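You operate a simulated robot arm through the tools that you are given. There is no shell and no other tool. Be economical: measure what you need, move in short steps, check, and stop when the job is done.

The job below is to be done with a simulated robot arm. You get a single attempt, and the scene is never put back.

TASK
Take the brass knurled nut and put it on the white sign on the sorting bench top.
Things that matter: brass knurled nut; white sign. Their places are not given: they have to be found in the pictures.

It is judged by the outcome, as a careful person would: the job done as asked, and still so three seconds after it is handed in. It fails if anything else is knocked over, pushed out of place, dropped, spilled or broken.

THE ROBOT
A 7-joint arm with a two-finger parallel gripper, fixed in place. Base frame: the origin is at the foot of the arm, x ahead of it, y to its left, z up; the work surface is at about z = 0. Units: mm, degrees, N and s.
With the tool pointing down near the work surface it reaches from about 240 to 620 mm from the base axis. Its first joint turns from -66.0 to 66.0 degrees. Payload 2.6 kg.
The TCP is the grasp point between the finger pads, 30 mm short of the fingertips. In the tool frame z runs along the fingers and y along their closing line. Largest opening 94 mm; finger width 28, thickness 10; the body of the gripper, 50 by 96 mm, starts 55 mm behind the TCP.
Orientation is that of the tool frame in the base frame, as a unit quaternion [w, x, y, z]. With the fingers straight down and closing along the base's y, the tool's x points along the base's -x, its y along +y and its z along -z.

THE INTERFACE
- The arm moves only by the tool arm_command. Its arguments are lists of equal length, an entry for each row: "delta_rot": the turn, a rotation vector about the tool's x, y, z in degrees, a list of three; "delta_pos": the shift along the tool's x, y, z in mm, a list of three; "hand": the gripper command, from -1 (shut) to 1 (fully open), values between in proportion. In form: {"delta_rot": [[rx, ry, rz], ...], "delta_pos": [[tx, ty, tz], ...], "hand": [hand, ...]}. A call has 1 to 20 rows; each row shifts and turns the commanded pose from where the row before left it, along the tool's axes as they then stand. Rows are played at 5 a second. More than 50 mm and 8.6 degrees between two rows, or a gripper value outside its range, and nothing of the call is played. Where a pose cannot be reached the arm comes as near as it can. A force on the tool above 40 N (or 10 N above the force at the start of the call, whichever is more), or a blocked arm, ends the call early, and 0.2 s more pass. The fingers move at their own pace (about 72 mm/s each) and stop on an object; they squeeze with about 26 N. The grip force told is the motor's: it shows also when the fingers shut on nothing. Time passes only in rows, and 0.2 s behind the last, so rows that do not move let the fingers close. It gives the time, the measured TCP pose, the force on the tool (base axes), the opening and the grip force at its end, in the units of the frame above (readings bear some noise), and new pictures: "views" is both (left out), scene, wrist or none.
- Cameras (640 x 400 px; columns grow to the right, rows downward): "scene" is fixed at [35.3, 432.3, 566.3]; the picture's right is [-0.78, -0.63, 0.00], its down [-0.38, 0.47, -0.80] and it looks along [0.50, -0.62, -0.60] (base axes); focal length 337 px, centre (320, 200). "wrist" rides on the gripper at [-37, 0, -58] in the tool frame; the picture's right is [0.00, -1.00, 0.00], its down [0.97, 0.00, -0.24] and it looks along [0.24, 0.00, 0.97] (tool axes); focal length 218 px, centre (320, 200).
- pixel_to_xyz(camera, pixels): for up to 12 pixels [column, row] of the newest picture of that camera ("zoom" is the newest enlarged one), the place [x, y, z] in the base frame of the surface seen there, good to about 2 mm, but the place of the scene camera against the robot may be out by one fixed shift of up to 12 mm in any direction. No time passes.
- enlarge(camera, box): a new picture of the part [left, top, right, bottom] of that camera's present view, enlarged. No time passes.
- finish_job(): hands the job in; it is judged then, once.

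Work in short steps. Measure before you move; look again where a grasp or a placing could have gone wrong, and mend it. You have 60 turns and 120 pictures in all, those below and enlarged ones among them. Open the gripper and draw the arm clear of the work before you hand the job in, unless the task says otherwise; then end with one line.

The tools are called as a command line: name --argument value ..., lists and objects as JSON in quotes. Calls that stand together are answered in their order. arm_command: Moves the arm, as the interface text tells. Its arguments: {"type":"object","properties":{"delta_rot":{"type":"array","items":{"type":"array","items":{"type":"number"}}},"delta_pos":{"type":"array","items":{"type":"array","items":{"type":"number"}}},"hand":{"type":"array","items":{"type":"number"}},"views":{"type":"string","enum":["both","scene","wrist","none"]}},"required":["delta_rot","delta_pos","hand"]} The other tools are called the same way: pixel_to_xyz (camera, pixels) gives the place of the surface under pixels of a picture; enlarge (camera, box) takes an enlarged picture of a part of a camera's view; finish_job () hands the job in.

At the start:

```text
time: 0.0
position: [351.5, -129.6, 291.6]
orientation: [0.0, 0.0, 1.0, 0.0]
wrist_force: [0.1, 0.1, 0.6]
grip_width: 94.1
grasp_force: 0.0
```

scene: 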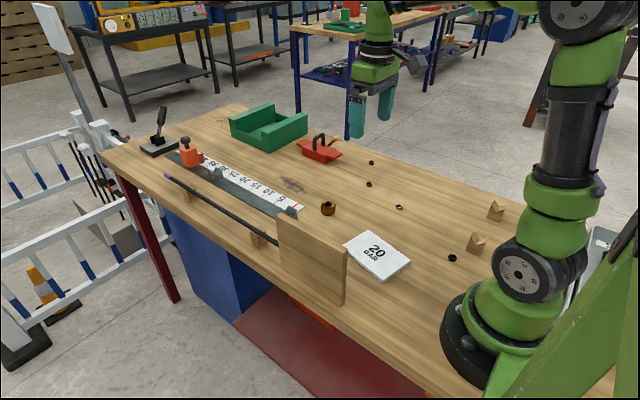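
wrist: 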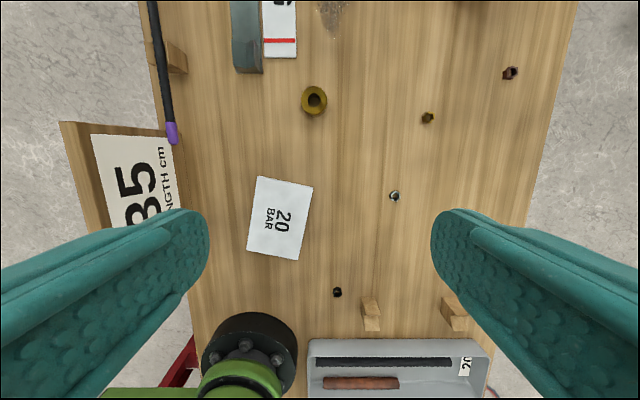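

The brass nut appears at scene (328,208) and wrist (314,100), and the white "20 BAR" sign at wrist (280,218). I'll enlarge the wrist view and measure both.

enlarge --camera "wrist" --box '[220, 60, 420, 280]'

enlarge --camera "scene" --box '[260, 170, 440, 300]'

pixel_to_xyz --camera "wrist" --pixels '[[314, 88], [303, 101], [326, 101], [314, 112], [314, 100], [258, 178], [312, 187], [299, 260], [248, 252], [280, 218], [340, 130], [265, 70]]'

pixel_to_xyz --camera "scene" --pixels '[[328, 203], [328, 211], [322, 208], [335, 208], [328, 217], [377, 255], [345, 245], [375, 232], [410, 262], [383, 280]]'

```text
1.82 times, centred on (320, 170) of wrist
```

zoom: 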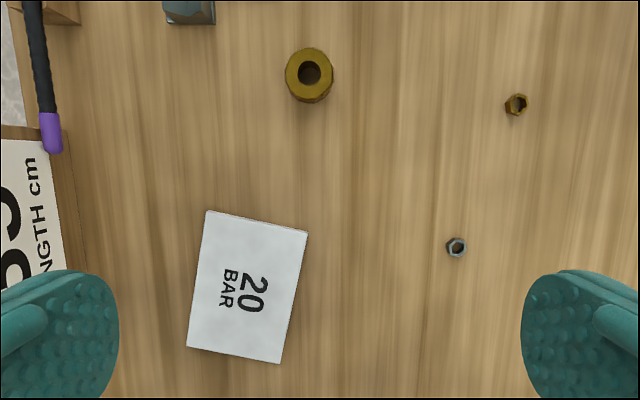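

```text
3.08 times, centred on (350, 235) of scene
```

zoom: 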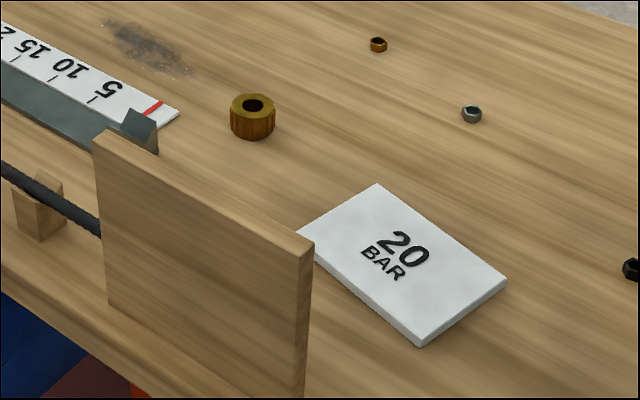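

```text
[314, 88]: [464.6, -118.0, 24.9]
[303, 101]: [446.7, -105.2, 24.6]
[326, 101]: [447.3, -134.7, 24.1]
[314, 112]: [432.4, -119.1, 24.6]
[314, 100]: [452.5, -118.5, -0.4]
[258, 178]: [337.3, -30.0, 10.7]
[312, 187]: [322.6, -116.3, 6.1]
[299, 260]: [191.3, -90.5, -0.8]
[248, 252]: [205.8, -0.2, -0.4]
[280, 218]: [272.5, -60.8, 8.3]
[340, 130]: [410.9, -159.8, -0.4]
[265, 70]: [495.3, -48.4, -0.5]
```

```text
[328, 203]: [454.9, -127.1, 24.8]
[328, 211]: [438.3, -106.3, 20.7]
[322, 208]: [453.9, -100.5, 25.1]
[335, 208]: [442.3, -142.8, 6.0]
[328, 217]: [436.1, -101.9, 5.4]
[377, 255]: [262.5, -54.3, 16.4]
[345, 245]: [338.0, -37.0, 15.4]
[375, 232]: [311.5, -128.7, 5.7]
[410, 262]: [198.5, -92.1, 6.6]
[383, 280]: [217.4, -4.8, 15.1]
```

The nut is centred near (448,-119), about 33 mm wide with its top at z 25. The sign's middle is near (266,-60), with its top at about z 8. I'll move above the nut and narrow the gripper, and measure the upright board and the sign.

pixel_to_xyz --camera "wrist" --pixels '[[70, 130], [170, 140], [173, 128], [265, 185], [305, 190], [295, 252], [255, 245], [262, 215], [300, 220], [248, 68], [295, 54], [110, 220]]'

arm_command --delta_rot '[[0, 0, 0], [0, 0, 0], [0, 0, 0], [0, 0, 0], [0, 0, 0], [0, 0, 0], [0, 0, 0]]' --delta_pos '[[-32, 3.5, 0], [-32, 3.5, 0], [-32.5, 3.1, 0], [0, 0, 45], [0, 0, 45], [0, 0, 45], [0, 0, 26]]' --hand '[0.5, 0.5, 0.5, 0.5, 0.5, 0.5, 0.5]'

```text
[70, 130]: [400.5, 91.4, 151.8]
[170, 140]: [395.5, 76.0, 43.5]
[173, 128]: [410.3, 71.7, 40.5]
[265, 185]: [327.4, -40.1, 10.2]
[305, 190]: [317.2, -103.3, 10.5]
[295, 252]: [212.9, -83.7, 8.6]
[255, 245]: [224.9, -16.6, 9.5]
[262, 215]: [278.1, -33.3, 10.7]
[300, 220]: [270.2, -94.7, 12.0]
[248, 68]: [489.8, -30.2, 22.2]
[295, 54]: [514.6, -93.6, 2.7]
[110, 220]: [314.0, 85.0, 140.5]
```

```text
time: 1.6
position: [450.4, -118.0, 129.5]
orientation: [0.001, 0.0, 1.0, 0.0]
wrist_force: [1.0, -0.9, 0.4]
grip_width: 70.5
grasp_force: 0.0
```

scene: 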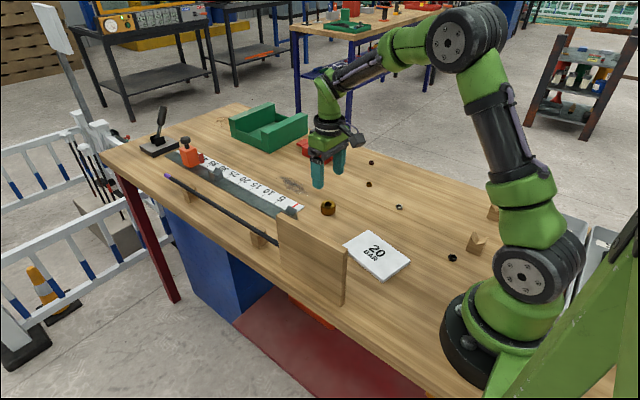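
wrist: 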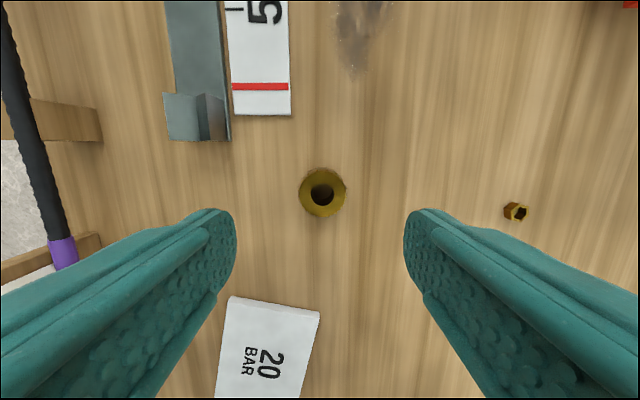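

The arm is above the nut, now seen at wrist (322,192). I'll measure its rim again from close up.

pixel_to_xyz --camera "wrist" --pixels '[[302, 192], [342, 192], [322, 172], [322, 213], [309, 180], [336, 205]]'

```text
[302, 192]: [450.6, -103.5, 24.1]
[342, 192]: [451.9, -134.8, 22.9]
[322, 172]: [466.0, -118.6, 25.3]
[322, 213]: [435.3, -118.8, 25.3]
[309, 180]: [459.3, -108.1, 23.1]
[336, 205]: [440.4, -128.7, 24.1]
```

The nut's centre is (450.6,-118.9), so the gripper is almost exactly over it. I'll go straight down to TCP z of about 36 (fingertips at 6) and then close.

arm_command --delta_rot '[[0, 0, 0], [0, 0, 0], [0, 0, 0], [0, 0, 0], [0, 0, 0]]' --delta_pos '[[0, -0.8, 30], [0, 0, 30], [0, 0, 20], [0, 0, 13.5], [0, 0, 0]]' --hand '[0.5, 0.5, 0.5, 0.5, 0.5]' --views "both"

arm_command --delta_rot '[[0, 0, 0], [0, 0, 0], [0, 0, 0], [0, 0, 0], [0, 0, 0]]' --delta_pos '[[0, 0, 0], [0, 0, 0], [0, 0, 0], [0, 0, 0], [0, 0, 0]]' --hand '[0, -0.5, -1, -1, -1]'

```text
time: 2.8
position: [449.3, -117.4, 38.9]
orientation: [0.0, 0.0, 1.0, 0.0]
wrist_force: [0.0, 0.4, -0.1]
grip_width: 70.7
grasp_force: 0.0
```

scene: 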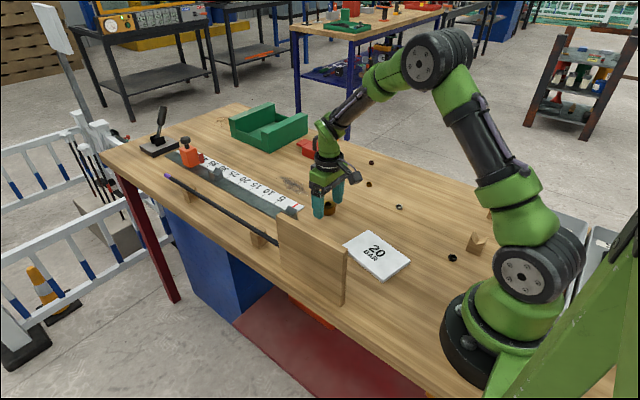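
wrist: 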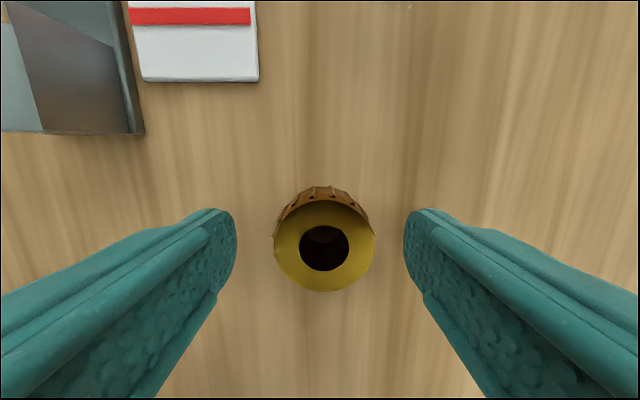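

```text
time: 4.0
position: [448.7, -117.8, 38.1]
orientation: [0.0, 0.0, 1.0, 0.0]
wrist_force: [0.8, 0.2, 1.1]
grip_width: 35.9
grasp_force: 25.8
```

scene: 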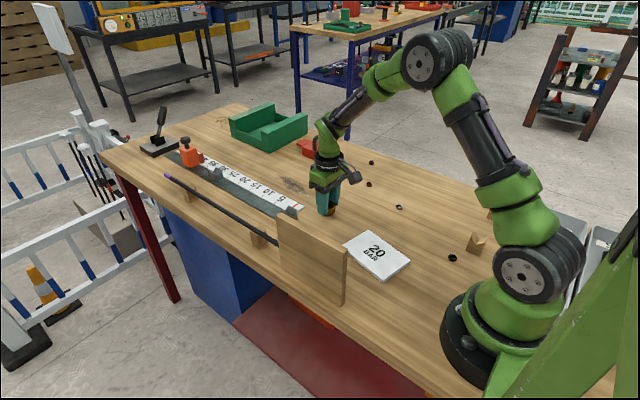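
wrist: 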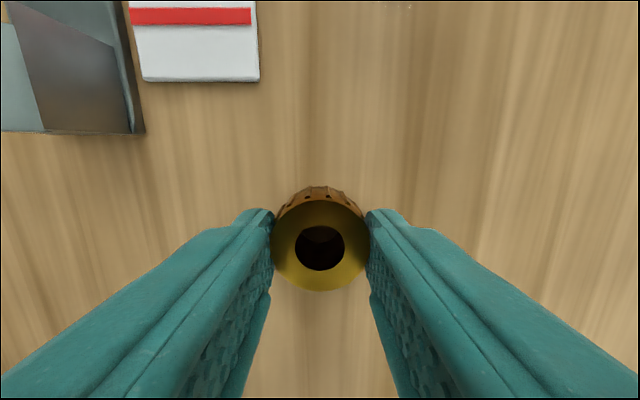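

The nut is gripped at 35.9 mm opening with 25.8 N. I'll lift it 80 mm and carry it over the sign's middle.

arm_command --delta_rot '[[0, 0, 0], [0, 0, 0], [0, 0, 0], [0, 0, 0], [0, 0, 0], [0, 0, 0], [0, 0, 0], [0, 0, 0], [0, 0, 0], [0, 0, 0], [0, 0, 0]]' --delta_pos '[[0, 0, -15], [0, 0, -30], [0, 0, -35], [20, 6, 0], [30, 10, 0], [30, 10, 0], [30, 10, 0], [30, 10, 0], [25, 6, 0], [14, 4, 0], [0, 0, 0]]' --hand '[-1, -1, -1, -1, -1, -1, -1, -1, -1, -1, -1]'

```text
time: 6.4
position: [266.9, -62.7, 116.7]
orientation: [0.0, 0.0, 1.0, 0.0]
wrist_force: [0.6, -0.2, -2.7]
grip_width: 35.8
grasp_force: 26.3
```

scene: 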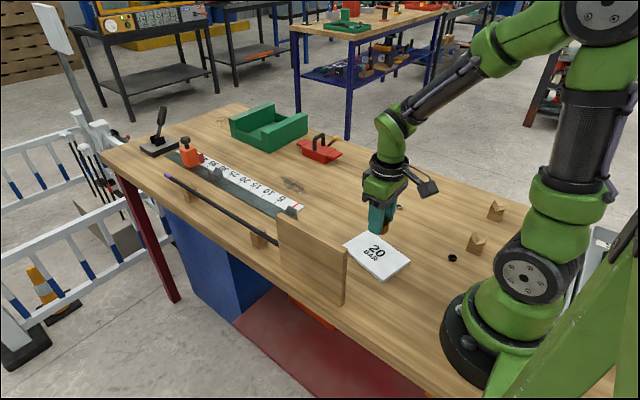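
wrist: 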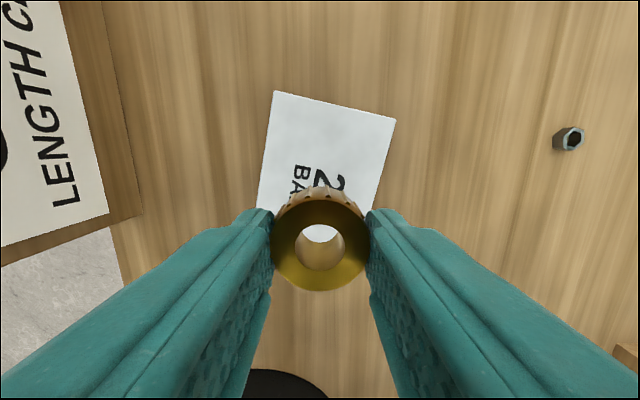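

The nut is held over the sign. I'll measure the sign's top height and corners again.

pixel_to_xyz --camera "wrist" --pixels '[[290, 115], [340, 120], [380, 130], [330, 150], [280, 150], [370, 170], [275, 93], [394, 120], [230, 100]]'

```text
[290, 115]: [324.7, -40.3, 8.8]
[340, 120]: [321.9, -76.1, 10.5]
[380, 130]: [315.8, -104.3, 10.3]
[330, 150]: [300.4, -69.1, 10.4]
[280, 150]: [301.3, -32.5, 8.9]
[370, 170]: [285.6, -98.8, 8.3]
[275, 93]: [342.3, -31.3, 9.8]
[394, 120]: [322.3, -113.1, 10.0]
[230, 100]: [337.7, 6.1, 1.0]
```

The sign's top is at z 9.5, so contact should come at TCP z of about 47.6. I'll come down to about 50 first.

arm_command --delta_rot '[[0, 0, 0], [0, 0, 0], [0, 0, 0], [0, 0, 0], [0, 0, 0]]' --delta_pos '[[0, 0, 25], [0, 0, 25], [0, 0, 10], [0, 0, 6], [0, 0, 0]]' --hand '[-1, -1, -1, -1, -1]'

enlarge --camera "scene" --box '[310, 190, 450, 300]'

```text
time: 7.6
position: [269.2, -63.7, 52.1]
orientation: [0.0, -0.001, 1.0, 0.0]
wrist_force: [0.2, 0.6, -2.0]
grip_width: 35.9
grasp_force: 25.7
```

scene: 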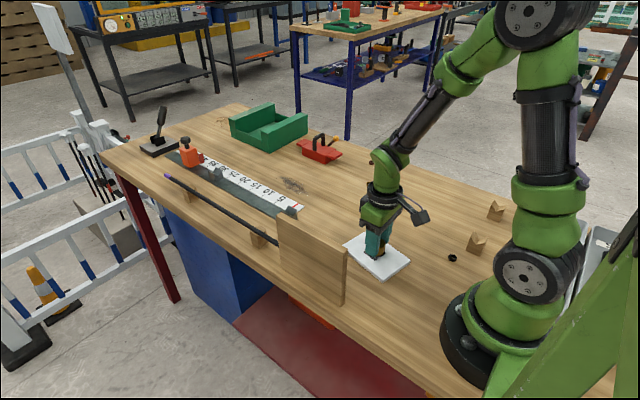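
wrist: 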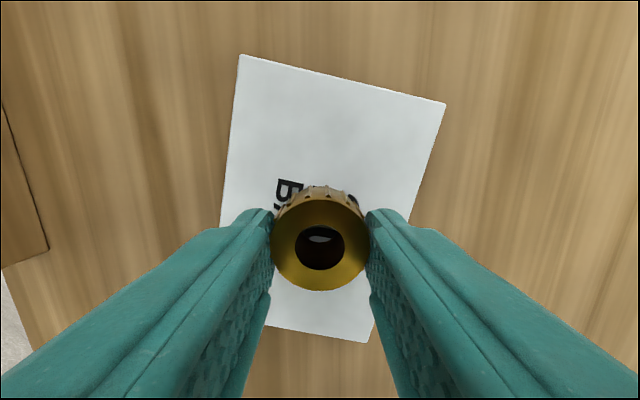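

```text
3.64 times, centred on (380, 245) of scene
```

zoom: 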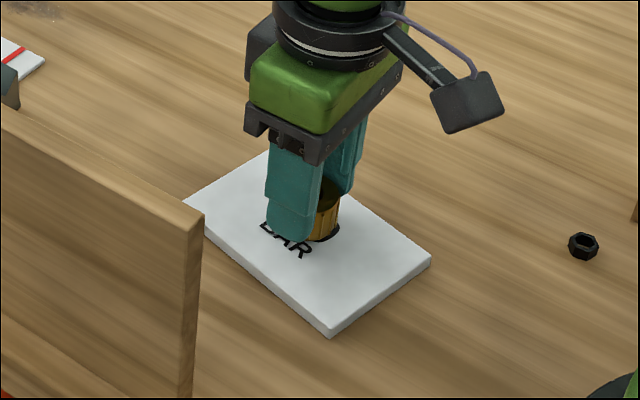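

The TCP is at 52.1 with no contact yet, and the nut is above the middle of the sign. I'll creep down in 1 mm steps and watch the force.

arm_command --delta_rot '[[0, 0, 0], [0, 0, 0], [0, 0, 0], [0, 0, 0], [0, 0, 0]]' --delta_pos '[[0, 0, 1], [0, 0, 1], [0, 0, 1], [0, 0, 0.5], [0, 0, 0]]' --hand '[-1, -1, -1, -1, -1]' --views "none"

```text
time: 8.8
position: [269.6, -63.1, 48.1]
orientation: [0.0, 0.0, 1.0, -0.001]
wrist_force: [-0.1, -0.3, -0.6]
grip_width: 35.5
grasp_force: 25.9
```

The TCP is at 48.1 and the vertical load has eased from -2 to -0.6 N, so the nut may be just touching. I'll go slightly lower to confirm.

arm_command --delta_rot '[[0, 0, 0], [0, 0, 0], [0, 0, 0]]' --delta_pos '[[0, 0, 0.5], [0, 0, 0.3], [0, 0, 0]]' --hand '[-1, -1, -1]' --views "none"

enlarge --camera "scene" --box '[350, 215, 420, 265]'

```text
time: 9.6
position: [269.4, -64.0, 47.4]
orientation: [-0.001, -0.001, 1.0, 0.001]
wrist_force: [-3.9, 0.8, 10.7]
grip_width: 35.8
grasp_force: 26.4
```

```text
8.00 times, centred on (385, 240) of scene
```

zoom: 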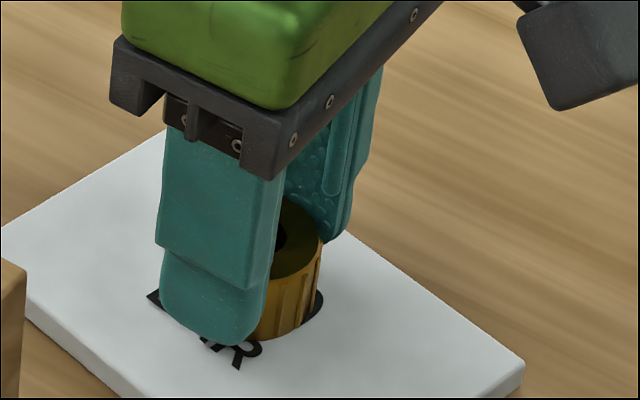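

The force of 10.7 N upward shows the nut is resting on the sign. I'll ease up slightly, open the gripper slowly to about 70 mm, and then rise.

arm_command --delta_rot '[[0, 0, 0], [0, 0, 0], [0, 0, 0], [0, 0, 0], [0, 0, 0], [0, 0, 0]]' --delta_pos '[[0, 0, -0.4], [0, 0, 0], [0, 0, 0], [0, 0, 0], [0, 0, 0], [0, 0, 0]]' --hand '[-1, -0.2, -0.1, 0.1, 0.3, 0.4]'

```text
time: 11.0
position: [269.2, -62.6, 47.9]
orientation: [0.0, 0.001, 1.0, -0.001]
wrist_force: [0.5, 0.2, 0.6]
grip_width: 65.8
grasp_force: 0.0
```

scene: 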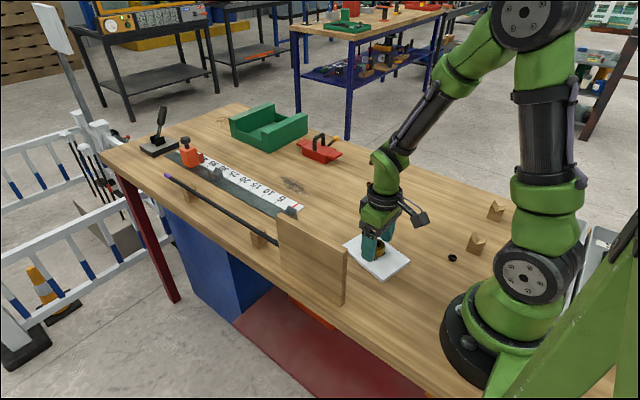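
wrist: 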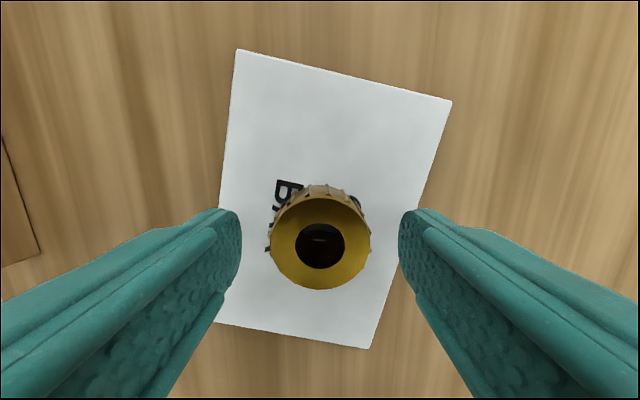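

The nut is released and stands free between the fingers. I'll rise straight up and then draw away from the sign.

arm_command --delta_rot '[[0, 0, 0], [0, 0, 0], [0, 0, 0], [0, 0, 0], [0, 0, 0], [0, 0, 0], [0, 0, 0], [0, 0, 0], [0, 0, 0], [0, 0, 0]]' --delta_pos '[[0, 0, -10], [0, 0, -30], [0, 0, -45], [0, 0, -45], [0, 0, -45], [0, 0, -45], [-30, -25, -10], [-30, -25, 0], [-25, -15, 0], [0, 0, 0]]' --hand '[0.4, 0.4, 0.4, 0.4, 0.4, 0.6, 1, 1, 1, 1]'

enlarge --camera "scene" --box '[310, 190, 450, 300]'

```text
time: 13.2
position: [354.4, -128.5, 277.4]
orientation: [0.001, 0.0, 1.0, 0.0]
wrist_force: [-0.4, 0.5, 0.8]
grip_width: 94.1
grasp_force: 0.1
```

scene: 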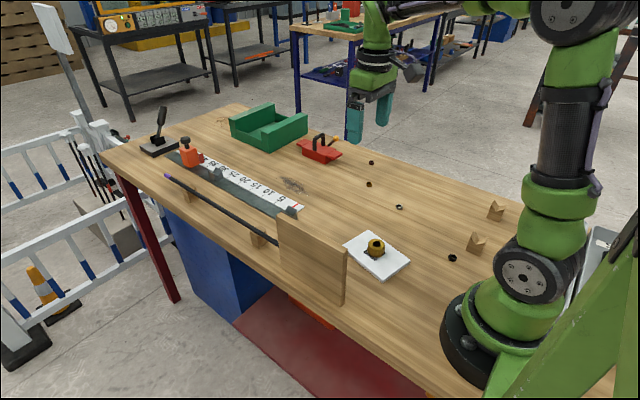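
wrist: 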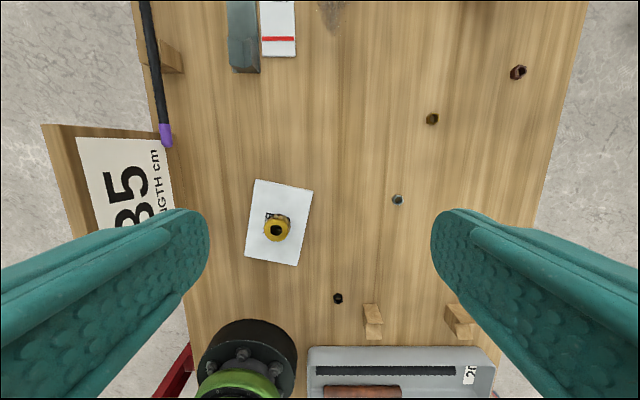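

```text
3.64 times, centred on (380, 245) of scene
```

zoom: 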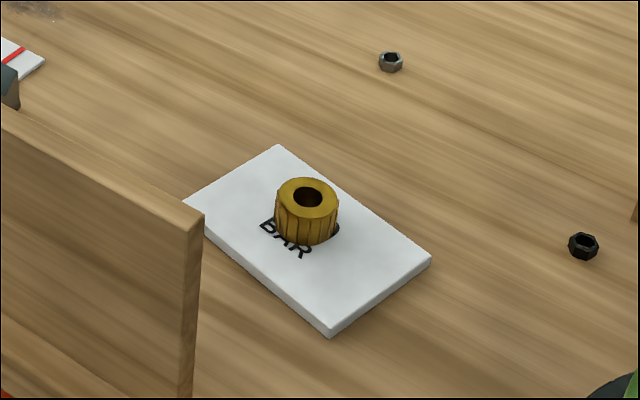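

The nut stands upright in the middle of the sign at scene (376,248), nothing else has moved, and the arm is clear. I'm handing the job in.

finish_job

```text
The job is handed in.
```

The brass knurled nut is standing upright in the middle of the white "20 BAR" sign, the gripper is open and clear, and nothing else was moved.
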